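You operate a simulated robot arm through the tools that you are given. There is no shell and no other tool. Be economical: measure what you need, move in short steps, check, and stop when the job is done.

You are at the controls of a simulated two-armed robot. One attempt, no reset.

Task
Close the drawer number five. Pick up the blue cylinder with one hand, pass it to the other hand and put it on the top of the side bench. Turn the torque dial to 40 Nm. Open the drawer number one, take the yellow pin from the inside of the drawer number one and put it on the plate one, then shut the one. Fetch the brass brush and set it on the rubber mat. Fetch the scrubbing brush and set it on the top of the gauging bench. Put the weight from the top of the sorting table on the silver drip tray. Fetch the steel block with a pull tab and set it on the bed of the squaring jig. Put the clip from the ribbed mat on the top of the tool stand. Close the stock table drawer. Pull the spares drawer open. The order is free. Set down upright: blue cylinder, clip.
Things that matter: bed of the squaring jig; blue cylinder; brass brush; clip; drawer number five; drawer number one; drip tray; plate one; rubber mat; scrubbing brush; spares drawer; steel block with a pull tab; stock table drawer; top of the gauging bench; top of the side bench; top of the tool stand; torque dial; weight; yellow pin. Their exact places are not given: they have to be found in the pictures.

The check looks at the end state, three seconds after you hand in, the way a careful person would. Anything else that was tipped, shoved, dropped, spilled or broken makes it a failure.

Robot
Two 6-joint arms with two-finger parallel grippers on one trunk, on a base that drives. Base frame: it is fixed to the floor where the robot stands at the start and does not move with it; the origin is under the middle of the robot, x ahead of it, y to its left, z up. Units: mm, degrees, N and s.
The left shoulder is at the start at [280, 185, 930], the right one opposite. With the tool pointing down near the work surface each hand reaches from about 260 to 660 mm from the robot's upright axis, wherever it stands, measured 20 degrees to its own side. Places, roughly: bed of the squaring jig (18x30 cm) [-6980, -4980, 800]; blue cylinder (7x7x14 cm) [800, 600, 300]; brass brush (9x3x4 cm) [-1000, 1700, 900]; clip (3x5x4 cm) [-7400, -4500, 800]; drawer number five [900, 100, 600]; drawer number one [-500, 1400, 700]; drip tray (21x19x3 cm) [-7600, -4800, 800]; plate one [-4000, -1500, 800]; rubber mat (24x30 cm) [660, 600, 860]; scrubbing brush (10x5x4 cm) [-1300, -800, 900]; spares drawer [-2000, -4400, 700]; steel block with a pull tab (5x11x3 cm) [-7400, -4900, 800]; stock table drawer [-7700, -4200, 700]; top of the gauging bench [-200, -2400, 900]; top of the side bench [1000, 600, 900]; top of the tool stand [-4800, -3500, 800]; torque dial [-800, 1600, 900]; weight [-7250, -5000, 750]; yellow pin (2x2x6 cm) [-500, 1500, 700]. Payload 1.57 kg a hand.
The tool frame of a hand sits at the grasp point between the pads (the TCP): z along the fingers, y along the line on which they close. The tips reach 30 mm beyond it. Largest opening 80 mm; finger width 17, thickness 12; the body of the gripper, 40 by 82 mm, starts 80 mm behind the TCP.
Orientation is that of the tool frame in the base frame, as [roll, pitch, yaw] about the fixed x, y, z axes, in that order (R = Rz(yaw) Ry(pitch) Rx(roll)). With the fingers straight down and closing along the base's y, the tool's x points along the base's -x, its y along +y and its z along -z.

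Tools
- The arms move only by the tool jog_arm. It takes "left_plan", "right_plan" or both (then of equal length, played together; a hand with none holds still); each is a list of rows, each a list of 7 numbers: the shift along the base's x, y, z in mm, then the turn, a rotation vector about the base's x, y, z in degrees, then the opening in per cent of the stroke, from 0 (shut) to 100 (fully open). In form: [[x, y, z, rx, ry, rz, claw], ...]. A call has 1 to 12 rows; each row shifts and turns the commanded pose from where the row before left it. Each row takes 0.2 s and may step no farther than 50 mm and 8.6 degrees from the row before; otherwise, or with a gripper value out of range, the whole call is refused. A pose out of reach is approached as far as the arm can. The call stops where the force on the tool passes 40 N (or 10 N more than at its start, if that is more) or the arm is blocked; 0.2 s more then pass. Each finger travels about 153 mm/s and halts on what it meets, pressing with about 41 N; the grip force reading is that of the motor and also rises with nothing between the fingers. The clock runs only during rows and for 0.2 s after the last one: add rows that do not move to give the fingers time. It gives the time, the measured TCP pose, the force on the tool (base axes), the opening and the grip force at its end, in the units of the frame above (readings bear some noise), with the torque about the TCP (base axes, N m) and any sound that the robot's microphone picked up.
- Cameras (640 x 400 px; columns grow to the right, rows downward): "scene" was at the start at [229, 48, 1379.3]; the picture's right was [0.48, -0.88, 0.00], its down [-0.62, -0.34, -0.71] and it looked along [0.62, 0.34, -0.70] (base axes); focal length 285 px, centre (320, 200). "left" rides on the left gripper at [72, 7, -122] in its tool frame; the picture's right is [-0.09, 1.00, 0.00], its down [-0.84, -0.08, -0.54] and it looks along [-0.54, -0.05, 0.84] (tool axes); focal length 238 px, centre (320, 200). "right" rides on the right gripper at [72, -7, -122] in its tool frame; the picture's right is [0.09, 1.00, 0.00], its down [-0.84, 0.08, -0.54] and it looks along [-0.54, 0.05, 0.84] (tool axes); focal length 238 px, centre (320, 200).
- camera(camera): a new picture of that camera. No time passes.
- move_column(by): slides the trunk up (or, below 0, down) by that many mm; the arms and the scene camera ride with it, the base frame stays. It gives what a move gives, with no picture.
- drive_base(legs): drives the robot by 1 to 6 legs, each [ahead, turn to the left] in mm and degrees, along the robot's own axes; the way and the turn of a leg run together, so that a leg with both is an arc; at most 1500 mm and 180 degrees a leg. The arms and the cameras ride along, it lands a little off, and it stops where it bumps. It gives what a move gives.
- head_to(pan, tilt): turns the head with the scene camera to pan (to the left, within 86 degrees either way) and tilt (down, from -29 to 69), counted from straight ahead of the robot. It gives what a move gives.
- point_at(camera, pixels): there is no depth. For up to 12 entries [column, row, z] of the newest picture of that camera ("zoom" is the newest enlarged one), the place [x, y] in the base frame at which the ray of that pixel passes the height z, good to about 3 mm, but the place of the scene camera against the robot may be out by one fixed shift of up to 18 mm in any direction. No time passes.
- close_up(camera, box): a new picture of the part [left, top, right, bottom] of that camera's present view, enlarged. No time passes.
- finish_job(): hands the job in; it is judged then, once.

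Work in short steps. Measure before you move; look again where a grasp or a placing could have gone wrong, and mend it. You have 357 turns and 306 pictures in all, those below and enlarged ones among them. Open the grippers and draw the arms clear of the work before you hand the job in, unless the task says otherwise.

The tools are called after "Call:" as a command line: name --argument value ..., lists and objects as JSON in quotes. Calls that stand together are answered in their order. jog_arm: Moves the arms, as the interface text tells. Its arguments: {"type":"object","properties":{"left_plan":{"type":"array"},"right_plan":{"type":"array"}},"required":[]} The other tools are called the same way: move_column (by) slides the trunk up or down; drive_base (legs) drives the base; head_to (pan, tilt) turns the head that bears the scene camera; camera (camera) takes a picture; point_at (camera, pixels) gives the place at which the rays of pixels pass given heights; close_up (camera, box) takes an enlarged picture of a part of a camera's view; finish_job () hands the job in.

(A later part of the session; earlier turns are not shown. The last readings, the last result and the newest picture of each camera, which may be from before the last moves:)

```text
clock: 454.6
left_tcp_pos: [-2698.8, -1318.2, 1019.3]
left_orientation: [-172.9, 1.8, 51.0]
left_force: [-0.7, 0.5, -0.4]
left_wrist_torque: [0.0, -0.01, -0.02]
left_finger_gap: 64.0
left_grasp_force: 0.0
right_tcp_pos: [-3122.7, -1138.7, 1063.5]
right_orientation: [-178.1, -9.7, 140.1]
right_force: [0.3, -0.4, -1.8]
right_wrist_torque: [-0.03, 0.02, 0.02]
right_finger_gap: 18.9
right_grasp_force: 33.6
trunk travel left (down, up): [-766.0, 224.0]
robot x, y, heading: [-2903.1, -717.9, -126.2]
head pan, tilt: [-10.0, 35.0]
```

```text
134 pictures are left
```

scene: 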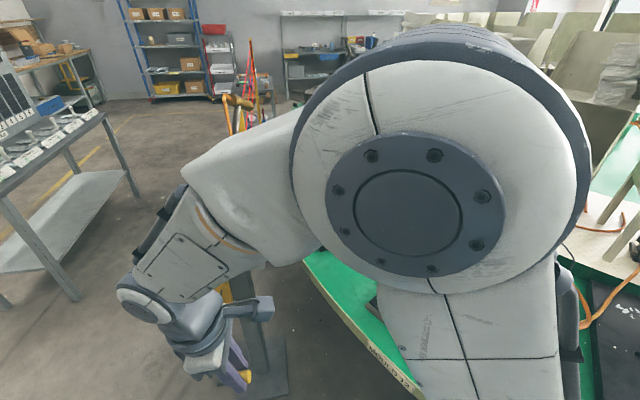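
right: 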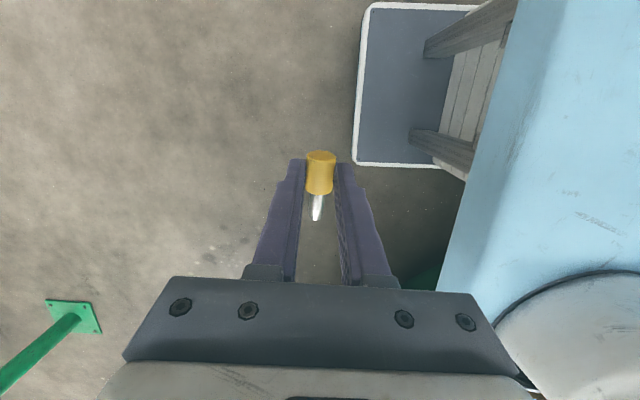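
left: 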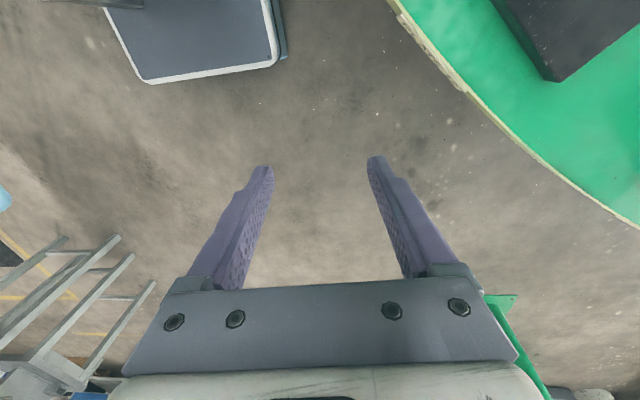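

I relevel the right hand and tilt it 25° forward, then move to R'≈(-3070,-1103), a bit farther from the carousel.

Call:
jog_arm --right_plan '[[0, 0, 5, -2.35, -4.3, 0, 0], [0, 0, 5, -2.35, -4.3, 0, 0], [-11.8, -16.1, 5, -6.7, 4.9, 0, 0], [-11.8, -16.1, 5, -6.7, 4.9, 0, 0], [-11.8, -16.1, 5, -6.7, 4.9, 0, 0]]'

Call:
drive_base --legs '[[0, 12.8], [420, 0], [0, -14]]'

Call:
head_to --pan -35 --tilt 45

Call:
camera --camera "scene"

Call:
camera --camera "right"

```text
clock: 455.8
left_tcp_pos: [-2697.7, -1317.2, 1017.8]
left_orientation: [-172.9, 1.8, 51.1]
left_force: [0.5, 0.7, -0.5]
left_wrist_torque: [0.01, -0.02, 0.01]
left_finger_gap: 64.1
left_grasp_force: 0.0
right_tcp_pos: [-3158.9, -1185.5, 1090.3]
right_orientation: [-155.2, 1.5, 140.5]
right_force: [-0.7, 0.3, -1.3]
right_wrist_torque: [0.05, -0.01, 0.0]
right_finger_gap: 18.5
right_grasp_force: 32.4
trunk travel left (down, up): [-766.0, 224.0]
robot x, y, heading: [-2902.6, -713.0, -126.2]
head pan, tilt: [-10.0, 35.0]
```

```text
clock: 460.0
left_tcp_pos: [-2875.5, -1708.8, 1018.5]
left_orientation: [-172.9, 1.7, 50.3]
left_force: [0.1, -0.3, -0.1]
left_wrist_torque: [-0.01, 0.01, -0.01]
left_finger_gap: 64.0
left_grasp_force: 0.1
right_tcp_pos: [-3334.6, -1569.4, 1089.9]
right_orientation: [-155.2, 1.4, 139.6]
right_force: [0.0, -0.6, -0.4]
right_wrist_torque: [0.02, 0.04, 0.01]
right_finger_gap: 18.4
right_grasp_force: 32.9
trunk travel left (down, up): [-766.0, 224.0]
robot x, y, heading: [-3069.1, -1097.9, -127.4]
head pan, tilt: [-10.0, 35.0]
```

```text
clock: 460.9
left_tcp_pos: [-2875.0, -1707.6, 1017.9]
left_orientation: [-172.9, 1.7, 50.3]
left_force: [-0.3, -0.5, -0.3]
left_wrist_torque: [0.03, -0.02, -0.03]
left_finger_gap: 64.1
left_grasp_force: 0.1
right_tcp_pos: [-3332.6, -1570.4, 1090.2]
right_orientation: [-155.3, 1.4, 139.7]
right_force: [0.4, 0.4, -0.4]
right_wrist_torque: [0.0, 0.0, 0.02]
right_finger_gap: 18.8
right_grasp_force: 33.1
trunk travel left (down, up): [-766.0, 224.0]
robot x, y, heading: [-3065.4, -1099.8, -127.2]
head pan, tilt: [-35.0, 45.0]
```

```text
133 pictures are left
```

scene: 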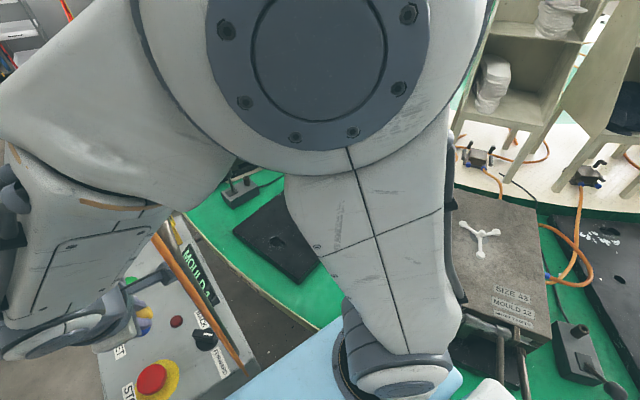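

```text
132 pictures are left
```

right: 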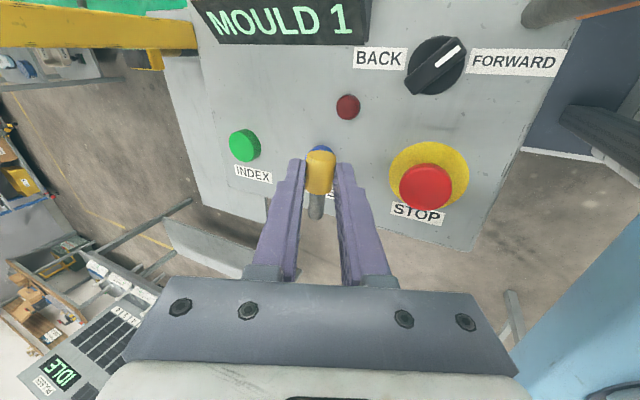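

The right hand is above the pedestal panel, and the cable post is between it and the plate. I route: back 130, right 370, then later forward.

Call:
jog_arm --right_plan '[[26, 35, 3, 0, 0, 0, 0], [26, 35, 3, 0, 0, 0, 0], [26, 35, 3, 0, 0, 0, 0], [-33, 25, 0, 0, 0, 0, 0], [-33, 25, 0, 0, 0, 0, 0], [-33, 25, 0, 0, 0, 0, 0], [-33, 25, 0, 0, 0, 0, 0], [-33, 25, 0, 0, 0, 0, 0], [-33, 25, 0, 0, 0, 0, 0], [-33, 25, 0, 0, 0, 0, 0], [-33, 25, 0, 0, 0, 0, 0], [-33, 25, 0, 0, 0, 0, 0]]'

Call:
camera --camera "scene"

Call:
camera --camera "right"

```text
clock: 461.2
left_tcp_pos: [-2874.4, -1707.4, 1018.0]
left_orientation: [-173.0, 1.6, 50.5]
left_force: [0.1, 0.9, -1.0]
left_wrist_torque: [-0.01, 0.02, -0.01]
left_finger_gap: 64.0
left_grasp_force: 0.0
right_tcp_pos: [-3318.3, -1556.3, 1092.5]
right_orientation: [-154.4, 1.1, 142.1]
right_force: [-3.7, -7.0, 2.4]
right_wrist_torque: [1.16, -0.31, 0.61]
right_finger_gap: 18.6
right_grasp_force: 32.5
trunk travel left (down, up): [-766.0, 224.0]
robot x, y, heading: [-3071.4, -1102.5, -127.4]
head pan, tilt: [-35.0, 45.0]
stopped in row 1 (right hand): the force on the tool passed its limit at 112 N (the readings are from after the stop); the commanded pose is now the measured one
```

```text
131 pictures are left
```

scene: 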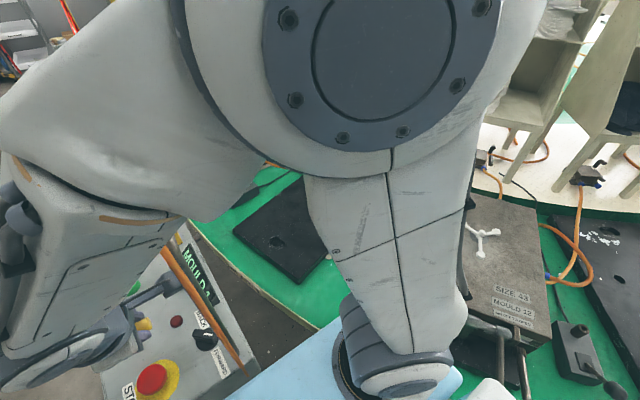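

```text
130 pictures are left
```

right: 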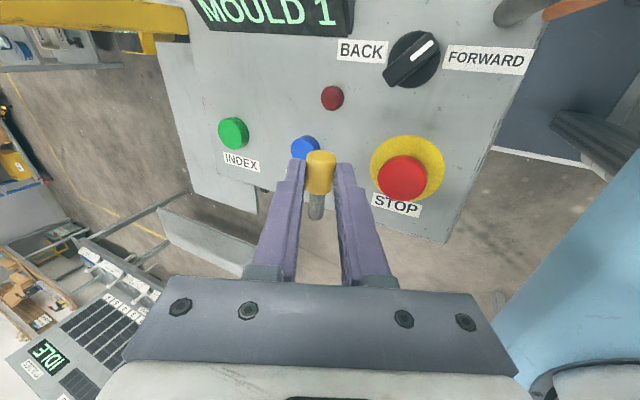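

The hand (camera bracket) is against the cable post. I undo the last base moves: turn +8, back 420, then rearrange the arm in the open.

Call:
drive_base --legs '[[0, 10], [-420, 0]]'

Call:
camera --camera "right"

```text
clock: 464.5
left_tcp_pos: [-2582.1, -1295.4, 1017.8]
left_orientation: [-172.9, 1.8, 60.3]
left_force: [1.0, -0.6, -0.9]
left_wrist_torque: [-0.02, 0.0, 0.01]
left_finger_gap: 64.0
left_grasp_force: 0.0
right_tcp_pos: [-3044.5, -1221.1, 1092.9]
right_orientation: [-154.5, 1.2, 151.9]
right_force: [0.7, -0.7, 0.6]
right_wrist_torque: [0.0, -0.01, -0.03]
right_finger_gap: 18.8
right_grasp_force: 33.5
trunk travel left (down, up): [-766.0, 224.0]
robot x, y, heading: [-2882.7, -730.6, -117.4]
head pan, tilt: [-35.0, 45.0]
```

```text
129 pictures are left
```

right: 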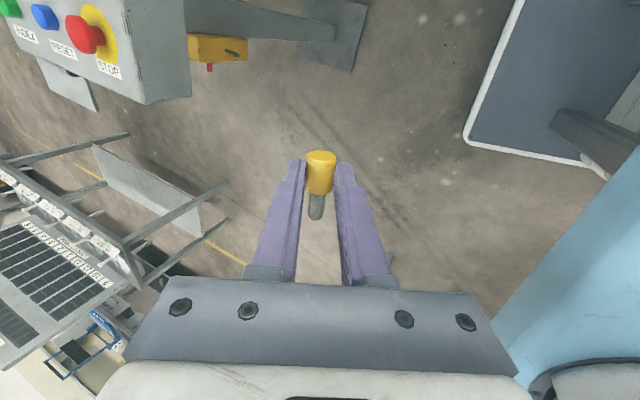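

Pin still held and pedestal upright. I move the right hand to the robot's right (fwd 430, lat −290) here, then re-approach.

Call:
jog_arm --right_plan '[[-36.6, 30.2, 0, 0, 0, 0, 0], [-36.6, 30.2, 0, 0, 0, 0, 0], [-36.6, 30.2, 0, 0, 0, 0, 0], [-36.6, 30.2, 0, 0, 0, 0, 0], [-36.6, 30.2, 0, 0, 0, 0, 0], [-36.6, 30.2, 0, 0, 0, 0, 0], [-36.6, 30.2, 0, 0, 0, 0, 0], [-36.6, 30.2, 0, 0, 0, 0, 0]]'

Call:
camera --camera "scene"

```text
clock: 466.3
left_tcp_pos: [-2581.0, -1296.2, 1018.4]
left_orientation: [-173.0, 1.8, 60.3]
left_force: [0.4, 0.2, 0.4]
left_wrist_torque: [0.01, 0.01, -0.02]
left_finger_gap: 64.1
left_grasp_force: 0.0
right_tcp_pos: [-3330.0, -1123.2, 1136.1]
right_orientation: [-154.6, 1.1, 151.7]
right_force: [0.0, 0.0, -0.4]
right_wrist_torque: [-0.01, -0.02, 0.01]
right_finger_gap: 18.4
right_grasp_force: 32.8
right hand out of reach, approached as far as the arm can: row 2, 3, 4, 5, 6, 7, 8
trunk travel left (down, up): [-766.0, 224.0]
robot x, y, heading: [-2880.9, -731.2, -117.3]
head pan, tilt: [-35.0, 45.0]
```

```text
128 pictures are left
```

scene: 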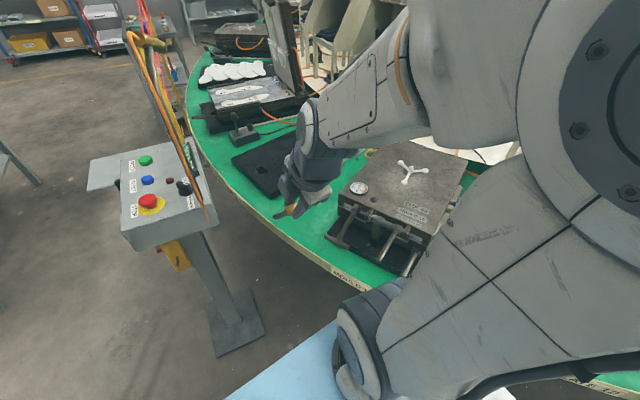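

Great view. I measure plate corners and the pedestal base from here.

Call:
point_at --camera "scene" --pixels '[[232, 160, 790], [267, 197, 790], [282, 168, 790], [240, 320, 0], [265, 335, 0], [215, 325, 0], [205, 210, 1000], [270, 225, 780], [330, 265, 780], [400, 285, 780]]'

```text
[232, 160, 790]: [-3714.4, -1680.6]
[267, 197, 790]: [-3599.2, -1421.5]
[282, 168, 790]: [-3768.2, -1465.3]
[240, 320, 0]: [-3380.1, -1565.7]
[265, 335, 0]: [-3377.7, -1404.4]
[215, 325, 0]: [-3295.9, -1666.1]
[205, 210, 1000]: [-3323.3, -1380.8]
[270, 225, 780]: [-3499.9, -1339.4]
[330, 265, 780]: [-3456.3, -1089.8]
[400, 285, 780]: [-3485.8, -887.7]
```

The cable post is at ≈(-3325,-1385), so I use a stand-off R''≈(-3050,-1065). Drive 370 at this heading, then turn right 9.5°.

Call:
drive_base --legs '[[370, 0], [0, -9.5]]'

Call:
camera --camera "scene"

Call:
camera --camera "right"

```text
clock: 469.3
left_tcp_pos: [-2846.6, -1664.8, 1018.2]
left_orientation: [-172.8, 1.7, 51.0]
left_force: [0.5, -0.2, -0.1]
left_wrist_torque: [0.02, 0.01, -0.03]
left_finger_gap: 64.1
left_grasp_force: 0.1
right_tcp_pos: [-3556.6, -1373.2, 1136.6]
right_orientation: [-154.7, 1.2, 142.3]
right_force: [0.2, -0.6, -0.5]
right_wrist_torque: [0.03, -0.02, -0.01]
right_finger_gap: 18.5
right_grasp_force: 32.9
trunk travel left (down, up): [-766.0, 224.0]
robot x, y, heading: [-3048.0, -1062.8, -126.8]
head pan, tilt: [-35.0, 45.0]
```

```text
127 pictures are left
```

scene: 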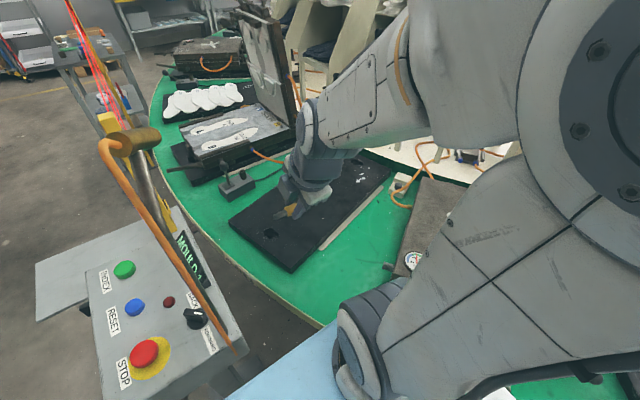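

```text
126 pictures are left
```

right: 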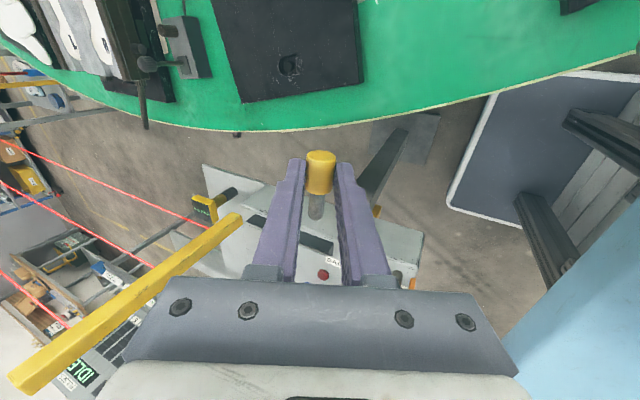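

Clear. I move the hand to above T≈(-3690,-1450) and descend partway.

Call:
jog_arm --right_plan '[[-33, -19, -20, 0, 0, 0, 0], [-33, -19, -20, 0, 0, 0, 0], [-33, -19, -20, 0, 0, 0, 0], [-34, -20, -20, 0, 0, 0, 0], [0, 0, -45, 0, 0, 0, 0], [0, 0, -45, 0, 0, 0, 0]]'

Call:
camera --camera "scene"

Call:
camera --camera "right"

```text
clock: 470.7
left_tcp_pos: [-2846.2, -1664.9, 1019.2]
left_orientation: [-172.9, 1.8, 51.0]
left_force: [0.6, -0.3, -0.1]
left_wrist_torque: [0.04, -0.02, 0.0]
left_finger_gap: 64.2
left_grasp_force: 0.0
right_tcp_pos: [-3699.6, -1464.8, 987.9]
right_orientation: [-155.5, 1.1, 142.3]
right_force: [0.3, -0.1, 0.7]
right_wrist_torque: [-0.03, 0.0, 0.0]
right_finger_gap: 18.5
right_grasp_force: 33.3
right hand out of reach, approached as far as the arm can: row 6
trunk travel left (down, up): [-766.0, 224.0]
robot x, y, heading: [-3047.8, -1055.9, -126.8]
head pan, tilt: [-35.0, 45.0]
```

```text
125 pictures are left
```

scene: 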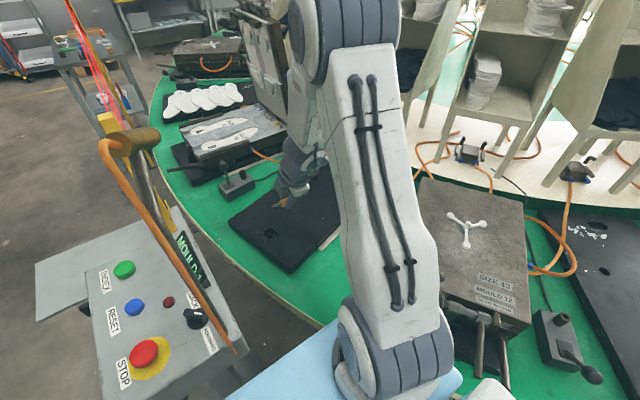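

```text
124 pictures are left
```

right: 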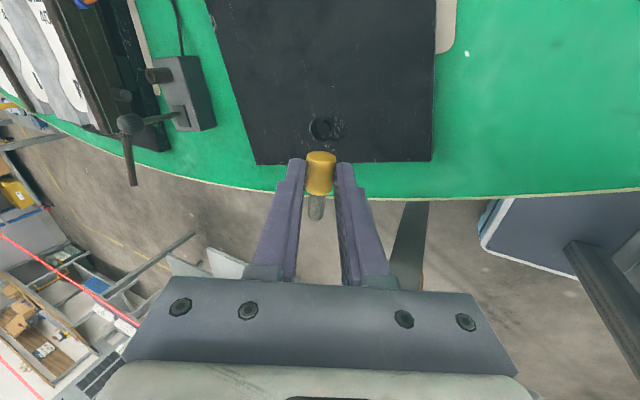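

Reach limit in z; I'd lower the trunk partly. First verify the pin's landing point against the plate edge with the right camera.

Call:
point_at --camera "right" --pixels '[[320, 163, 790], [432, 160, 790], [255, 163, 790], [320, 128, 790]]'

```text
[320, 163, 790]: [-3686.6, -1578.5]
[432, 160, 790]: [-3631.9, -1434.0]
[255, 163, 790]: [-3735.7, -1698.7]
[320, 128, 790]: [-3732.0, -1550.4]
```

The pin will land ~55 mm inside the plate edge. I lower the trunk 100, then jog down gently.

Call:
move_column --by -100

Call:
jog_arm --right_plan '[[0, 0, -15, 0, 0, 0, 0], [0, 0, -15, 0, 0, 0, 0], [0, 0, -8, 0, 0, 0, 0], [0, 0, -5, 0, 0, 0, 0], [0, 0, -4, 0, 0, 0, 0], [0, 0, -4, 0, 0, 0, 0], [0, 0, -4, 0, 0, 0, 0], [0, 0, -4, 0, 0, 0, 0]]'

Call:
camera --camera "right"

Call:
close_up --camera "scene" --box '[220, 140, 380, 280]'

```text
clock: 472.1
left_tcp_pos: [-2845.8, -1664.4, 918.3]
left_orientation: [-172.9, 1.7, 50.8]
left_force: [0.3, -0.6, 0.1]
left_wrist_torque: [0.02, 0.0, 0.02]
left_finger_gap: 63.9
left_grasp_force: 0.0
right_tcp_pos: [-3701.5, -1463.3, 888.3]
right_orientation: [-155.5, 1.1, 142.4]
right_force: [0.3, -0.3, -0.6]
right_wrist_torque: [-0.02, 0.01, 0.0]
right_finger_gap: 18.5
right_grasp_force: 33.6
trunk travel left (down, up): [-666.0, 324.0]
robot x, y, heading: [-3049.7, -1059.5, -126.6]
head pan, tilt: [-35.0, 45.0]
```

```text
clock: 473.9
left_tcp_pos: [-2847.0, -1663.5, 918.7]
left_orientation: [-173.0, 1.7, 50.9]
left_force: [0.3, -0.2, 0.1]
left_wrist_torque: [-0.02, 0.02, 0.01]
left_finger_gap: 63.8
left_grasp_force: 0.0
right_tcp_pos: [-3719.3, -1484.9, 861.9]
right_orientation: [-155.8, 1.0, 142.3]
right_force: [-0.3, 0.2, -0.4]
right_wrist_torque: [0.0, 0.02, -0.02]
right_finger_gap: 18.2
right_grasp_force: 32.8
right hand out of reach, approached as far as the arm can: row 1, 2, 3, 4, 5, 6, 8
trunk travel left (down, up): [-666.0, 324.0]
robot x, y, heading: [-3050.7, -1058.9, -126.8]
head pan, tilt: [-35.0, 45.0]
```

```text
123 pictures are left
```

right: 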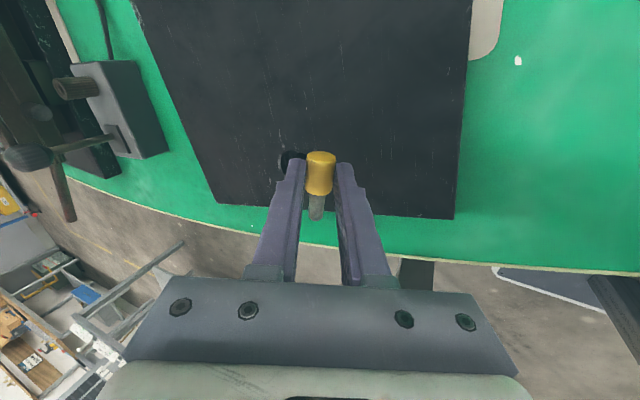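

```text
2.86 times, centred on (300, 210) of scene
```

zoom: 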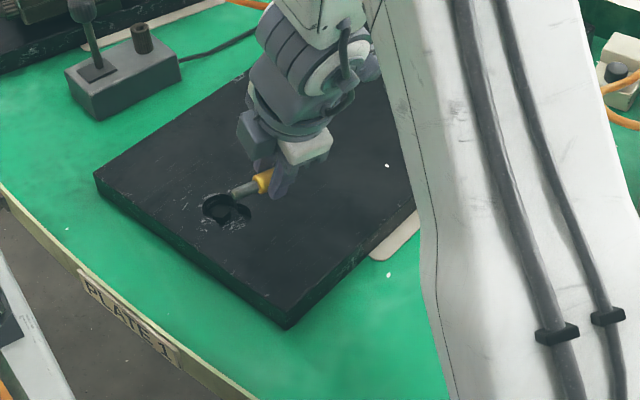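

The "PLATE 1" label confirms the plate. I pull back 35 mm away from the hole and lower the trunk 25 more, then jog to contact.

Call:
jog_arm --right_plan '[[12, 16, 0, 0, 0, 0, 0], [12, 16, 0, 0, 0, 0, 0]]'

Call:
move_column --by -25

Call:
jog_arm --right_plan '[[0, 0, -4, 0, 0, 0, 0], [0, 0, -4, 0, 0, 0, 0], [0, 0, -4, 0, 0, 0, 0], [0, 0, -4, 0, 0, 0, 0], [0, 0, -4, 0, 0, 0, 0], [0, 0, -4, 0, 0, 0, 0]]'

Call:
close_up --camera "scene" --box '[220, 140, 380, 280]'

```text
clock: 474.5
left_tcp_pos: [-2846.7, -1664.6, 918.5]
left_orientation: [-172.9, 1.7, 50.9]
left_force: [-0.3, -0.2, -0.2]
left_wrist_torque: [0.03, 0.02, -0.03]
left_finger_gap: 64.0
left_grasp_force: 0.2
right_tcp_pos: [-3707.4, -1464.6, 882.5]
right_orientation: [-155.9, 1.2, 142.3]
right_force: [-0.3, -1.2, -0.9]
right_wrist_torque: [-0.01, 0.03, -0.02]
right_finger_gap: 18.3
right_grasp_force: 32.3
right hand out of reach, approached as far as the arm can: row 1, 2
trunk travel left (down, up): [-666.0, 324.0]
robot x, y, heading: [-3048.9, -1060.6, -126.7]
head pan, tilt: [-35.0, 45.0]
```

```text
clock: 475.2
left_tcp_pos: [-2845.1, -1665.3, 893.7]
left_orientation: [-172.9, 1.7, 50.9]
left_force: [-1.0, -0.3, 0.1]
left_wrist_torque: [-0.02, -0.03, 0.03]
left_finger_gap: 64.1
left_grasp_force: 0.1
right_tcp_pos: [-3706.1, -1464.3, 856.1]
right_orientation: [-156.0, 1.1, 142.4]
right_force: [0.8, 0.2, -0.8]
right_wrist_torque: [0.01, 0.0, 0.02]
right_finger_gap: 18.6
right_grasp_force: 33.0
trunk travel left (down, up): [-641.0, 349.0]
robot x, y, heading: [-3051.8, -1059.2, -126.5]
head pan, tilt: [-35.0, 45.0]
```

```text
clock: 476.6
left_tcp_pos: [-2845.8, -1664.1, 893.5]
left_orientation: [-172.9, 1.7, 50.9]
left_force: [-0.4, 0.3, -0.1]
left_wrist_torque: [0.04, -0.01, -0.02]
left_finger_gap: 63.9
left_grasp_force: 0.0
right_tcp_pos: [-3713.9, -1471.9, 842.6]
right_orientation: [-156.3, 1.1, 142.3]
right_force: [0.1, -0.2, -1.1]
right_wrist_torque: [0.04, 0.04, -0.04]
right_finger_gap: 18.5
right_grasp_force: 33.0
right hand out of reach, approached as far as the arm can: row 2, 3, 4, 5, 6
trunk travel left (down, up): [-641.0, 349.0]
robot x, y, heading: [-3050.1, -1060.9, -126.8]
head pan, tilt: [-35.0, 45.0]
```

```text
2.86 times, centred on (300, 210) of scene
```

zoom: 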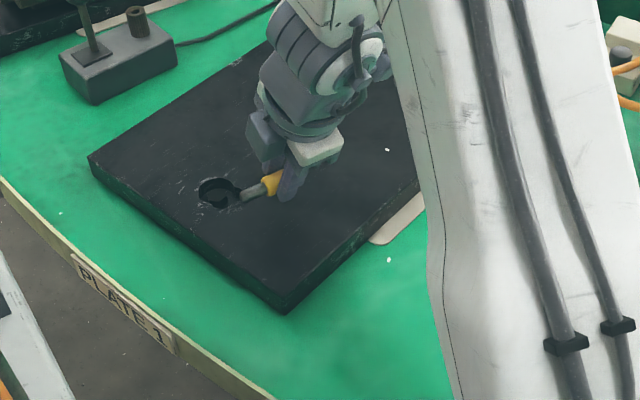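

I lower the remaining distance with the trunk in small steps, watching the force.

Call:
move_column --by -10

Call:
move_column --by -5

Call:
close_up --camera "right" --box '[240, 110, 400, 230]'

```text
clock: 477.1
left_tcp_pos: [-2847.0, -1665.6, 883.0]
left_orientation: [-172.9, 1.6, 50.9]
left_force: [0.6, -0.1, -0.2]
left_wrist_torque: [0.03, -0.02, -0.02]
left_finger_gap: 64.1
left_grasp_force: 0.0
right_tcp_pos: [-3712.3, -1472.8, 833.3]
right_orientation: [-156.4, 1.2, 142.2]
right_force: [0.3, 0.2, -1.1]
right_wrist_torque: [-0.02, 0.01, 0.0]
right_finger_gap: 18.5
right_grasp_force: 32.8
trunk travel left (down, up): [-631.0, 359.0]
robot x, y, heading: [-3049.0, -1061.5, -126.6]
head pan, tilt: [-35.0, 45.0]
```

```text
clock: 477.7
left_tcp_pos: [-2846.4, -1665.3, 878.4]
left_orientation: [-172.9, 1.8, 51.0]
left_force: [-0.1, -0.3, 0.3]
left_wrist_torque: [0.01, 0.05, -0.02]
left_finger_gap: 63.6
left_grasp_force: 0.0
right_tcp_pos: [-3712.6, -1470.8, 829.2]
right_orientation: [-156.3, 1.1, 142.3]
right_force: [0.2, -0.6, -0.1]
right_wrist_torque: [0.03, -0.02, -0.03]
right_finger_gap: 18.4
right_grasp_force: 32.9
trunk travel left (down, up): [-626.0, 364.0]
robot x, y, heading: [-3050.4, -1058.2, -126.6]
head pan, tilt: [-35.0, 45.0]
```

```text
3.33 times, centred on (320, 170) of right
```

zoom: 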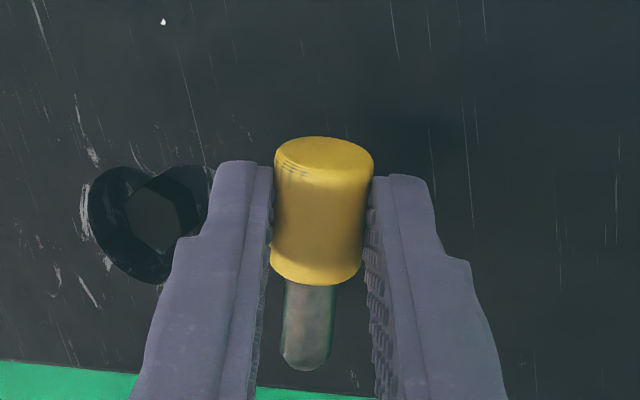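

Call:
move_column --by -5

Call:
move_column --by -4

Call:
move_column --by -3

```text
clock: 478.2
left_tcp_pos: [-2847.0, -1663.9, 872.7]
left_orientation: [-172.9, 1.7, 50.9]
left_force: [0.7, -0.7, -0.7]
left_wrist_torque: [0.05, -0.03, 0.0]
left_finger_gap: 64.0
left_grasp_force: 0.1
right_tcp_pos: [-3714.0, -1471.9, 824.1]
right_orientation: [-156.3, 1.1, 142.3]
right_force: [0.1, 0.0, -0.3]
right_wrist_torque: [-0.02, 0.01, 0.04]
right_finger_gap: 18.5
right_grasp_force: 32.9
trunk travel left (down, up): [-621.0, 369.0]
robot x, y, heading: [-3048.9, -1061.0, -126.5]
head pan, tilt: [-35.0, 45.0]
```

```text
clock: 478.8
left_tcp_pos: [-2846.2, -1664.5, 869.7]
left_orientation: [-172.9, 1.7, 50.9]
left_force: [-0.3, 0.1, 0.3]
left_wrist_torque: [-0.05, 0.01, 0.0]
left_finger_gap: 64.0
left_grasp_force: 0.0
right_tcp_pos: [-3713.6, -1472.1, 819.8]
right_orientation: [-156.4, 1.1, 142.3]
right_force: [0.5, -0.9, 0.1]
right_wrist_torque: [0.03, 0.01, 0.0]
right_finger_gap: 18.7
right_grasp_force: 33.1
trunk travel left (down, up): [-617.0, 373.0]
robot x, y, heading: [-3051.3, -1062.7, -126.5]
head pan, tilt: [-35.0, 45.0]
```

```text
clock: 479.3
left_tcp_pos: [-2846.3, -1664.2, 866.0]
left_orientation: [-172.9, 1.7, 51.0]
left_force: [-0.1, 0.0, -0.1]
left_wrist_torque: [-0.03, 0.02, 0.01]
left_finger_gap: 64.2
left_grasp_force: 0.0
right_tcp_pos: [-3713.4, -1473.0, 816.4]
right_orientation: [-156.3, 1.0, 142.3]
right_force: [0.1, 0.5, -1.1]
right_wrist_torque: [-0.01, 0.0, -0.04]
right_finger_gap: 18.7
right_grasp_force: 32.8
trunk travel left (down, up): [-614.0, 376.0]
robot x, y, heading: [-3049.4, -1058.4, -126.6]
head pan, tilt: [-35.0, 45.0]
```

Call:
move_column --by -6

Call:
move_column --by -4

Call:
move_column --by -4

Call:
close_up --camera "right" --box '[240, 110, 400, 230]'

```text
clock: 479.8
left_tcp_pos: [-2846.8, -1664.1, 860.4]
left_orientation: [-172.9, 1.7, 51.0]
left_force: [1.0, 0.1, -0.5]
left_wrist_torque: [-0.02, 0.0, 0.03]
left_finger_gap: 64.2
left_grasp_force: 0.1
right_tcp_pos: [-3713.2, -1472.0, 810.9]
right_orientation: [-156.2, 1.1, 142.3]
right_force: [-0.2, 0.4, -0.2]
right_wrist_torque: [0.03, 0.0, -0.05]
right_finger_gap: 18.5
right_grasp_force: 32.9
trunk travel left (down, up): [-608.0, 382.0]
robot x, y, heading: [-3046.7, -1060.4, -126.6]
head pan, tilt: [-35.0, 45.0]
```

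```text
clock: 480.4
left_tcp_pos: [-2846.1, -1664.6, 856.7]
left_orientation: [-172.8, 1.7, 50.9]
left_force: [0.1, 0.1, -1.4]
left_wrist_torque: [-0.03, 0.01, 0.0]
left_finger_gap: 64.0
left_grasp_force: 0.1
right_tcp_pos: [-3713.9, -1471.6, 807.0]
right_orientation: [-156.3, 0.9, 142.3]
right_force: [2.1, 1.1, 8.9]
right_wrist_torque: [0.15, -0.08, -0.02]
right_finger_gap: 18.7
right_grasp_force: 32.7
trunk travel left (down, up): [-604.0, 386.0]
robot x, y, heading: [-3048.5, -1057.5, -126.6]
head pan, tilt: [-35.0, 45.0]
```

```text
clock: 480.8
left_tcp_pos: [-2846.1, -1663.7, 853.5]
left_orientation: [-172.9, 1.7, 50.9]
left_force: [0.5, -0.1, -1.4]
left_wrist_torque: [0.03, -0.02, 0.04]
left_finger_gap: 64.0
left_grasp_force: 0.0
right_tcp_pos: [-3712.5, -1472.2, 807.7]
right_orientation: [-155.9, 1.2, 142.3]
right_force: [10.3, 9.0, 18.7]
right_wrist_torque: [0.49, -0.34, -0.08]
right_finger_gap: 18.4
right_grasp_force: 32.7
trunk travel left (down, up): [-601.0, 389.0]
robot x, y, heading: [-3046.0, -1059.7, -126.6]
head pan, tilt: [-35.0, 45.0]
stopped: the force on the tool passed its limit at 44 N (the readings are from after the stop); the commanded pose is now the measured one
```

```text
3.33 times, centred on (320, 170) of right
```

zoom: 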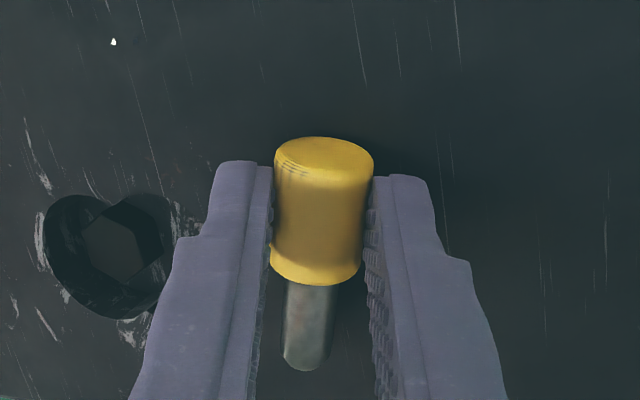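

Contact with the plate. I ease up 4 mm, open partly, and rise.

Call:
jog_arm --right_plan '[[0, 0, 4, 0, 0, 0, 20], [0, 0, 2, 0, 0, 0, 32], [0, 0, 2, 0, 0, 0, 42], [0, 0, 0, 0, 0, 0, 45], [0, 0, 15, 0, 0, 0, 45], [0, 0, 30, 0, 0, 0, 45], [0, 0, 40, 0, 0, 0, 45]]'

Call:
camera --camera "right"

```text
clock: 482.4
left_tcp_pos: [-2846.4, -1664.2, 853.2]
left_orientation: [-172.9, 1.7, 50.9]
left_force: [0.0, 0.1, 0.0]
left_wrist_torque: [0.01, -0.02, 0.01]
left_finger_gap: 64.1
left_grasp_force: 0.0
right_tcp_pos: [-3714.2, -1472.0, 900.6]
right_orientation: [-156.1, 1.1, 142.3]
right_force: [0.9, 0.4, 0.7]
right_wrist_torque: [-0.01, 0.02, -0.03]
right_finger_gap: 35.9
right_grasp_force: 0.2
trunk travel left (down, up): [-601.0, 389.0]
robot x, y, heading: [-3049.1, -1059.2, -126.7]
head pan, tilt: [-35.0, 45.0]
```

```text
118 pictures are left
```

right: 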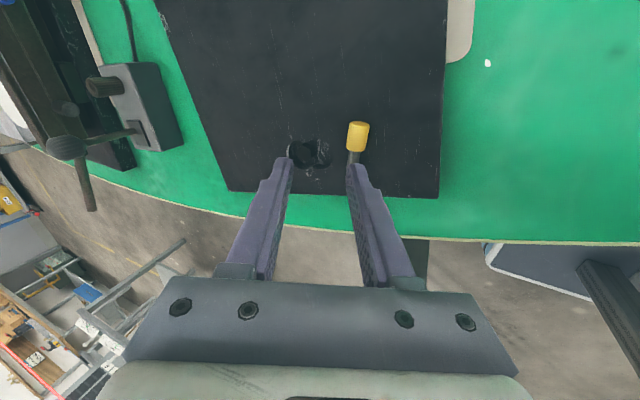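

The pin lies on plate 1. I withdraw the right hand, raise the trunk, and back out.

Call:
jog_arm --right_plan '[[0, 0, 45, 0, 0, 0, 45], [0, 0, 45, 0, 0, 0, 45], [33, 19, 25, 0, 0, 0, 45], [33, 19, 25, 0, 0, 0, 45], [33, 19, 25, 0, 0, 0, 45], [33, 19, 25, 0, 0, 0, 45]]'

Call:
drive_base --legs '[[0, 9], [-370, 0]]'

Call:
head_to --pan -10 --tilt 28

Call:
camera --camera "scene"

```text
clock: 483.8
left_tcp_pos: [-2845.5, -1665.0, 854.6]
left_orientation: [-172.9, 1.6, 50.9]
left_force: [0.3, -0.5, -0.2]
left_wrist_torque: [0.01, -0.02, 0.01]
left_finger_gap: 64.0
left_grasp_force: 0.1
right_tcp_pos: [-3583.9, -1398.9, 1087.7]
right_orientation: [-156.2, 1.1, 142.4]
right_force: [-0.5, 0.0, 0.4]
right_wrist_torque: [-0.01, -0.04, 0.02]
right_finger_gap: 36.5
right_grasp_force: 0.0
right hand out of reach, approached as far as the arm can: row 6
trunk travel left (down, up): [-601.0, 389.0]
robot x, y, heading: [-3050.5, -1058.3, -126.6]
head pan, tilt: [-35.0, 45.0]
```

```text
clock: 486.8
left_tcp_pos: [-2582.0, -1298.5, 853.1]
left_orientation: [-172.8, 1.7, 60.0]
left_force: [0.6, 0.6, -0.2]
left_wrist_torque: [0.04, -0.01, 0.01]
left_finger_gap: 64.1
left_grasp_force: 0.1
right_tcp_pos: [-3351.2, -1150.4, 1089.0]
right_orientation: [-156.0, 1.1, 151.3]
right_force: [-0.7, 0.4, 0.3]
right_wrist_torque: [0.01, 0.01, -0.01]
right_finger_gap: 36.1
right_grasp_force: 0.1
trunk travel left (down, up): [-601.0, 389.0]
robot x, y, heading: [-2872.8, -727.7, -117.5]
head pan, tilt: [-35.0, 45.0]
```

```text
clock: 487.7
left_tcp_pos: [-2582.8, -1296.8, 853.5]
left_orientation: [-172.9, 1.7, 60.0]
left_force: [0.8, -0.9, -0.3]
left_wrist_torque: [0.01, -0.01, 0.0]
left_finger_gap: 63.9
left_grasp_force: 0.0
right_tcp_pos: [-3351.2, -1151.2, 1088.3]
right_orientation: [-156.1, 1.1, 151.2]
right_force: [-0.2, 0.1, -0.9]
right_wrist_torque: [-0.01, 0.0, -0.01]
right_finger_gap: 35.7
right_grasp_force: 0.0
trunk travel left (down, up): [-601.0, 389.0]
robot x, y, heading: [-2876.4, -734.6, -117.5]
head pan, tilt: [-10.0, 28.0]
```

```text
117 pictures are left
```

scene: 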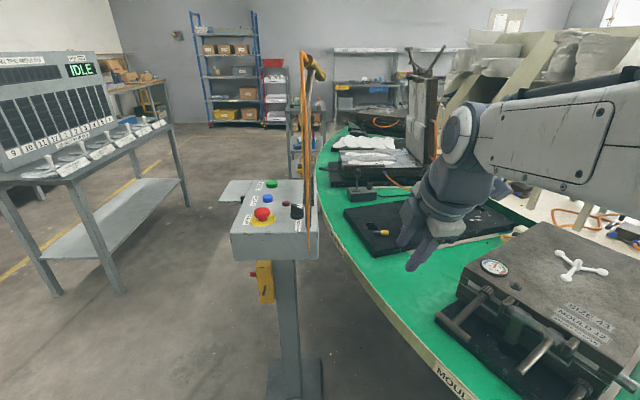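

Pin and pedestal look fine. I measure the corridor between the display table and the pedestal.

Call:
point_at --camera "scene" --pixels '[[122, 292, 0], [188, 207, 0], [268, 385, 0], [222, 185, 900], [320, 180, 0], [235, 120, 0], [160, 70, 800]]'

```text
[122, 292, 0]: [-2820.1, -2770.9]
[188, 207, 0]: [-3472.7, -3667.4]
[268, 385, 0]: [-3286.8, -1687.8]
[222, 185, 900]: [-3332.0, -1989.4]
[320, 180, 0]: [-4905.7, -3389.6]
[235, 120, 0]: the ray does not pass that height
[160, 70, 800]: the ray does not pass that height
```

I tidy both arms to compact tool-down poses before moving on.

Call:
jog_arm --left_plan '[[0, 0, 20, -2.1, -7.0, 0, 80], [-39.5, 4, 24, 0, 0, 0, 80], [-39.5, 4, 24, 0, 0, 0, 80], [-39.5, 4, 24, 0, 0, 0, 80], [-39.5, 4, 24, 0, 0, 0, 80], [-39.5, 4, 24, 0, 0, 0, 80], [-39.5, 4, 24, 0, 0, 0, 80]]' --right_plan '[[36, 9.5, 0, 7.1, -3.7, 0, 45], [36, 9.5, 0, 7.1, -3.7, 0, 45], [36, 9.5, 0, 7.1, -3.7, 0, 45], [36, 9.5, 0, 0, 0, 0, 45], [0, 0, 0, 0, 0, 0, 45], [0, 0, 0, 0, 0, 0, 45], [0, 0, 0, 0, 0, 0, 45]]'

```text
clock: 489.3
left_tcp_pos: [-2820.6, -1277.0, 1015.9]
left_orientation: [-180.0, -0.1, 59.9]
left_force: [-0.1, -0.3, -0.5]
left_wrist_torque: [0.0, 0.0, 0.01]
left_finger_gap: 63.7
left_grasp_force: 0.1
left hand out of reach, approached as far as the arm can: row 7
right_tcp_pos: [-3209.8, -1117.6, 1089.4]
right_orientation: [179.6, 0.5, 151.0]
right_force: [0.4, -0.2, 0.6]
right_wrist_torque: [0.04, 0.0, 0.04]
right_finger_gap: 35.6
right_grasp_force: 0.0
right hand out of reach, approached as far as the arm can: row 4
trunk travel left (down, up): [-601.0, 389.0]
robot x, y, heading: [-2876.0, -730.9, -117.5]
head pan, tilt: [-10.0, 28.0]
```

Call:
drive_base --legs '[[0, 32.8], [1140, 0], [0, -35], [800, 0]]'

Call:
head_to --pan 0 --tilt 18

Call:
camera --camera "scene"

Call:
head_to --pan 60 --tilt 18

Call:
camera --camera "scene"

```text
clock: 502.4
left_tcp_pos: [-3118.5, -3129.7, 1016.4]
left_orientation: [180.0, -0.2, 58.2]
left_force: [0.3, 0.5, 0.8]
left_wrist_torque: [0.0, -0.01, 0.03]
left_finger_gap: 63.8
left_grasp_force: 0.1
right_tcp_pos: [-3505.8, -2958.3, 1088.0]
right_orientation: [179.9, 0.5, 149.3]
right_force: [-0.6, -0.1, 0.2]
right_wrist_torque: [0.04, -0.01, 0.0]
right_finger_gap: 36.0
right_grasp_force: 0.1
trunk travel left (down, up): [-601.0, 389.0]
robot x, y, heading: [-3162.3, -2582.3, -119.4]
head pan, tilt: [-10.0, 28.0]
```

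```text
clock: 503.1
left_tcp_pos: [-3119.0, -3129.7, 1016.0]
left_orientation: [-179.9, -0.1, 58.2]
left_force: [-0.1, 0.2, 0.1]
left_wrist_torque: [-0.01, 0.03, -0.03]
left_finger_gap: 64.1
left_grasp_force: 0.0
right_tcp_pos: [-3504.2, -2959.2, 1087.8]
right_orientation: [179.7, 0.5, 149.3]
right_force: [0.6, -0.1, -0.1]
right_wrist_torque: [-0.01, -0.01, 0.01]
right_finger_gap: 35.8
right_grasp_force: 0.0
trunk travel left (down, up): [-601.0, 389.0]
robot x, y, heading: [-3164.2, -2582.4, -119.4]
head pan, tilt: [0.0, 18.0]
```

```text
116 pictures are left
```

scene: 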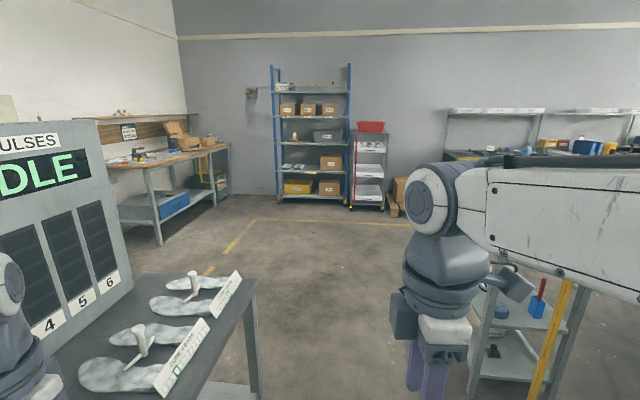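

```text
clock: 504.4
left_tcp_pos: [-3119.1, -3129.8, 1016.1]
left_orientation: [-180.0, -0.2, 58.2]
left_force: [-0.2, -0.1, 0.2]
left_wrist_torque: [0.01, -0.03, -0.01]
left_finger_gap: 63.9
left_grasp_force: 0.1
right_tcp_pos: [-3504.3, -2958.3, 1089.8]
right_orientation: [179.6, 0.5, 149.3]
right_force: [-0.1, 0.6, 0.0]
right_wrist_torque: [-0.01, -0.01, -0.01]
right_finger_gap: 35.7
right_grasp_force: 0.2
trunk travel left (down, up): [-601.0, 389.0]
robot x, y, heading: [-3160.6, -2584.6, -119.3]
head pan, tilt: [60.0, 18.0]
```

```text
115 pictures are left
```

scene: 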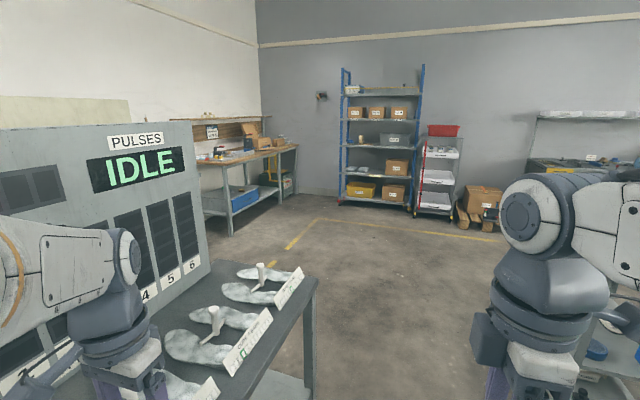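

The second picture doesn't match a 60° pan; I take it again.

Call:
camera --camera "scene"

```text
114 pictures are left
```

scene: 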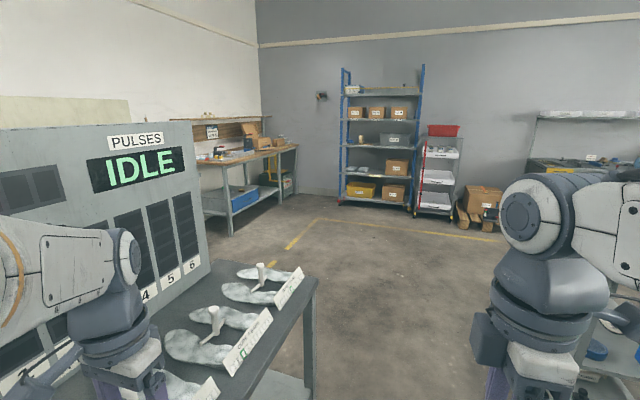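

The head seems limited (picture shows ≈15° pan). I turn the base left 50° instead and look toward the spares drawer.

Call:
point_at --camera "scene" --pixels '[[232, 236, 0], [296, 150, 800], [312, 300, 850], [240, 290, 850]]'

Call:
head_to --pan 0 --tilt 20

```text
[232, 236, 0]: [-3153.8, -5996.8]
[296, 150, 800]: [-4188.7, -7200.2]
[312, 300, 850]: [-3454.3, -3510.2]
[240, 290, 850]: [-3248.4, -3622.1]
```

```text
clock: 505.7
left_tcp_pos: [-3118.8, -3129.9, 1016.1]
left_orientation: [-180.0, -0.1, 58.3]
left_force: [0.7, 0.4, -0.2]
left_wrist_torque: [0.03, -0.01, 0.01]
left_finger_gap: 63.9
left_grasp_force: 0.0
right_tcp_pos: [-3504.5, -2959.9, 1088.3]
right_orientation: [179.8, 0.5, 149.3]
right_force: [-0.7, 0.4, -0.1]
right_wrist_torque: [0.01, 0.01, -0.01]
right_finger_gap: 35.9
right_grasp_force: 0.0
trunk travel left (down, up): [-601.0, 389.0]
robot x, y, heading: [-3160.9, -2584.0, -119.3]
head pan, tilt: [0.0, 20.0]
```

Spares drawer is likely on the wall bench beyond the display table. I drive around the display table's far end and look back into that aisle.

Call:
drive_base --legs '[[0, -10], [1300, 0], [0, 65], [450, 0], [0, 25]]'

Call:
camera --camera "scene"

```text
clock: 519.4
left_tcp_pos: [-3242.1, -4046.3, 1015.7]
left_orientation: [-179.9, 0.0, 138.4]
left_force: [0.0, 1.0, 0.6]
left_wrist_torque: [0.01, -0.02, 0.01]
left_finger_gap: 64.1
left_grasp_force: 0.1
right_tcp_pos: [-3475.0, -4398.5, 1087.3]
right_orientation: [179.6, 0.4, -130.4]
right_force: [-0.5, -0.5, -0.1]
right_wrist_torque: [-0.01, 0.0, 0.02]
right_finger_gap: 36.2
right_grasp_force: 0.1
trunk travel left (down, up): [-601.0, 389.0]
robot x, y, heading: [-3784.5, -4000.5, -39.0]
head pan, tilt: [0.0, 20.0]
```

```text
113 pictures are left
```

scene: 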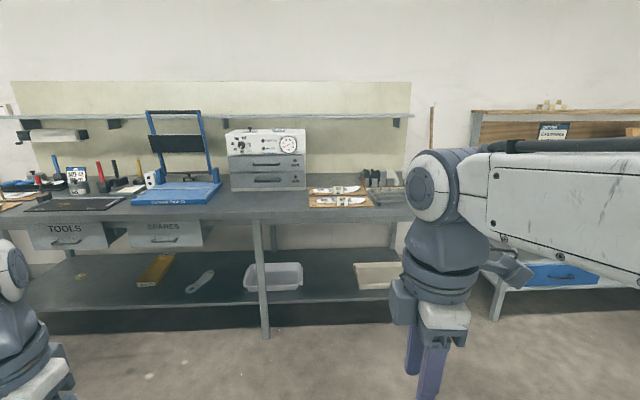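

The SPARES drawer is at (167,233). I zoom and measure.

Call:
close_up --camera "scene" --box '[20, 190, 280, 340]'

Call:
point_at --camera "scene" --pixels '[[258, 222, 850], [410, 217, 850], [40, 220, 850], [167, 240, 750], [130, 222, 800], [203, 222, 800], [266, 338, 0]]'

```text
2.46 times, centred on (150, 265) of scene
```

zoom: 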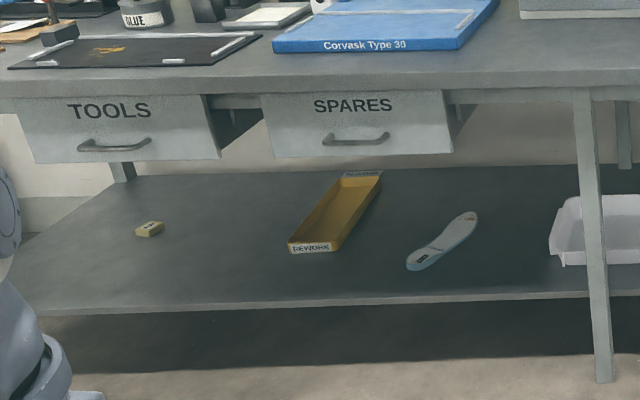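

```text
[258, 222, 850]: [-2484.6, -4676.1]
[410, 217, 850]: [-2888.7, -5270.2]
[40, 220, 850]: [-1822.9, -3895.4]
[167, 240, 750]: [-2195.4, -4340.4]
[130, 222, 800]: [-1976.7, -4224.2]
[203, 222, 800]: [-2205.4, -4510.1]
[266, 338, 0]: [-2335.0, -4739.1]
```

I'll stand right of the drawer so the base clears the display table and pull it with the left hand. First reposition: turn −24, back 530, turn +24, and configure the left hand horizontal with vertical closing.

Call:
drive_base --legs '[[0, -24], [-530, 0], [0, 25]]'

Call:
jog_arm --left_plan '[[0, 0, 0, 0, 0, -8.2, 100], [0, 0, 0, 0, 0, -8.2, 100], [0, 0, 0, 0, 0, -8.2, 100], [0, 0, 0, 0, 0, -8.2, 100], [0, 0, 0, 0, 0, -8.2, 100], [0, 0, 0, 0, 0, -8.2, 100], [0, 0, 0, 0, 0, -8.2, 100], [0, 0, 0, 0, 0, -8.2, 100], [0, 0, 0, 0, 0, -8.2, 100], [0, 0, 0, 0, 0, -8.2, 100], [0, 0, 0, 0, 0, -8.2, 100]]'

```text
clock: 525.0
left_tcp_pos: [-3483.5, -3563.6, 1016.5]
left_orientation: [-179.8, -0.1, 139.4]
left_force: [-0.1, 0.6, 0.1]
left_wrist_torque: [0.02, 0.0, 0.02]
left_finger_gap: 63.7
left_grasp_force: 0.0
right_tcp_pos: [-3709.7, -3919.8, 1089.1]
right_orientation: [179.7, 0.5, -129.5]
right_force: [-0.4, -0.9, -0.5]
right_wrist_torque: [0.0, 0.01, -0.01]
right_finger_gap: 35.8
right_grasp_force: 0.1
trunk travel left (down, up): [-601.0, 389.0]
robot x, y, heading: [-4029.7, -3522.4, -37.6]
head pan, tilt: [0.0, 20.0]
```

```text
clock: 527.4
left_tcp_pos: [-3481.7, -3564.8, 1015.9]
left_orientation: [-179.9, -0.2, 49.0]
left_force: [0.4, -0.1, -0.8]
left_wrist_torque: [-0.03, -0.02, 0.0]
left_finger_gap: 80.0
left_grasp_force: 0.0
right_tcp_pos: [-3709.0, -3919.8, 1088.1]
right_orientation: [179.7, 0.5, -129.4]
right_force: [0.3, -0.4, 0.4]
right_wrist_torque: [-0.01, -0.01, 0.02]
right_finger_gap: 35.9
right_grasp_force: 0.1
trunk travel left (down, up): [-601.0, 389.0]
robot x, y, heading: [-4028.6, -3522.1, -37.8]
head pan, tilt: [0.0, 20.0]
```

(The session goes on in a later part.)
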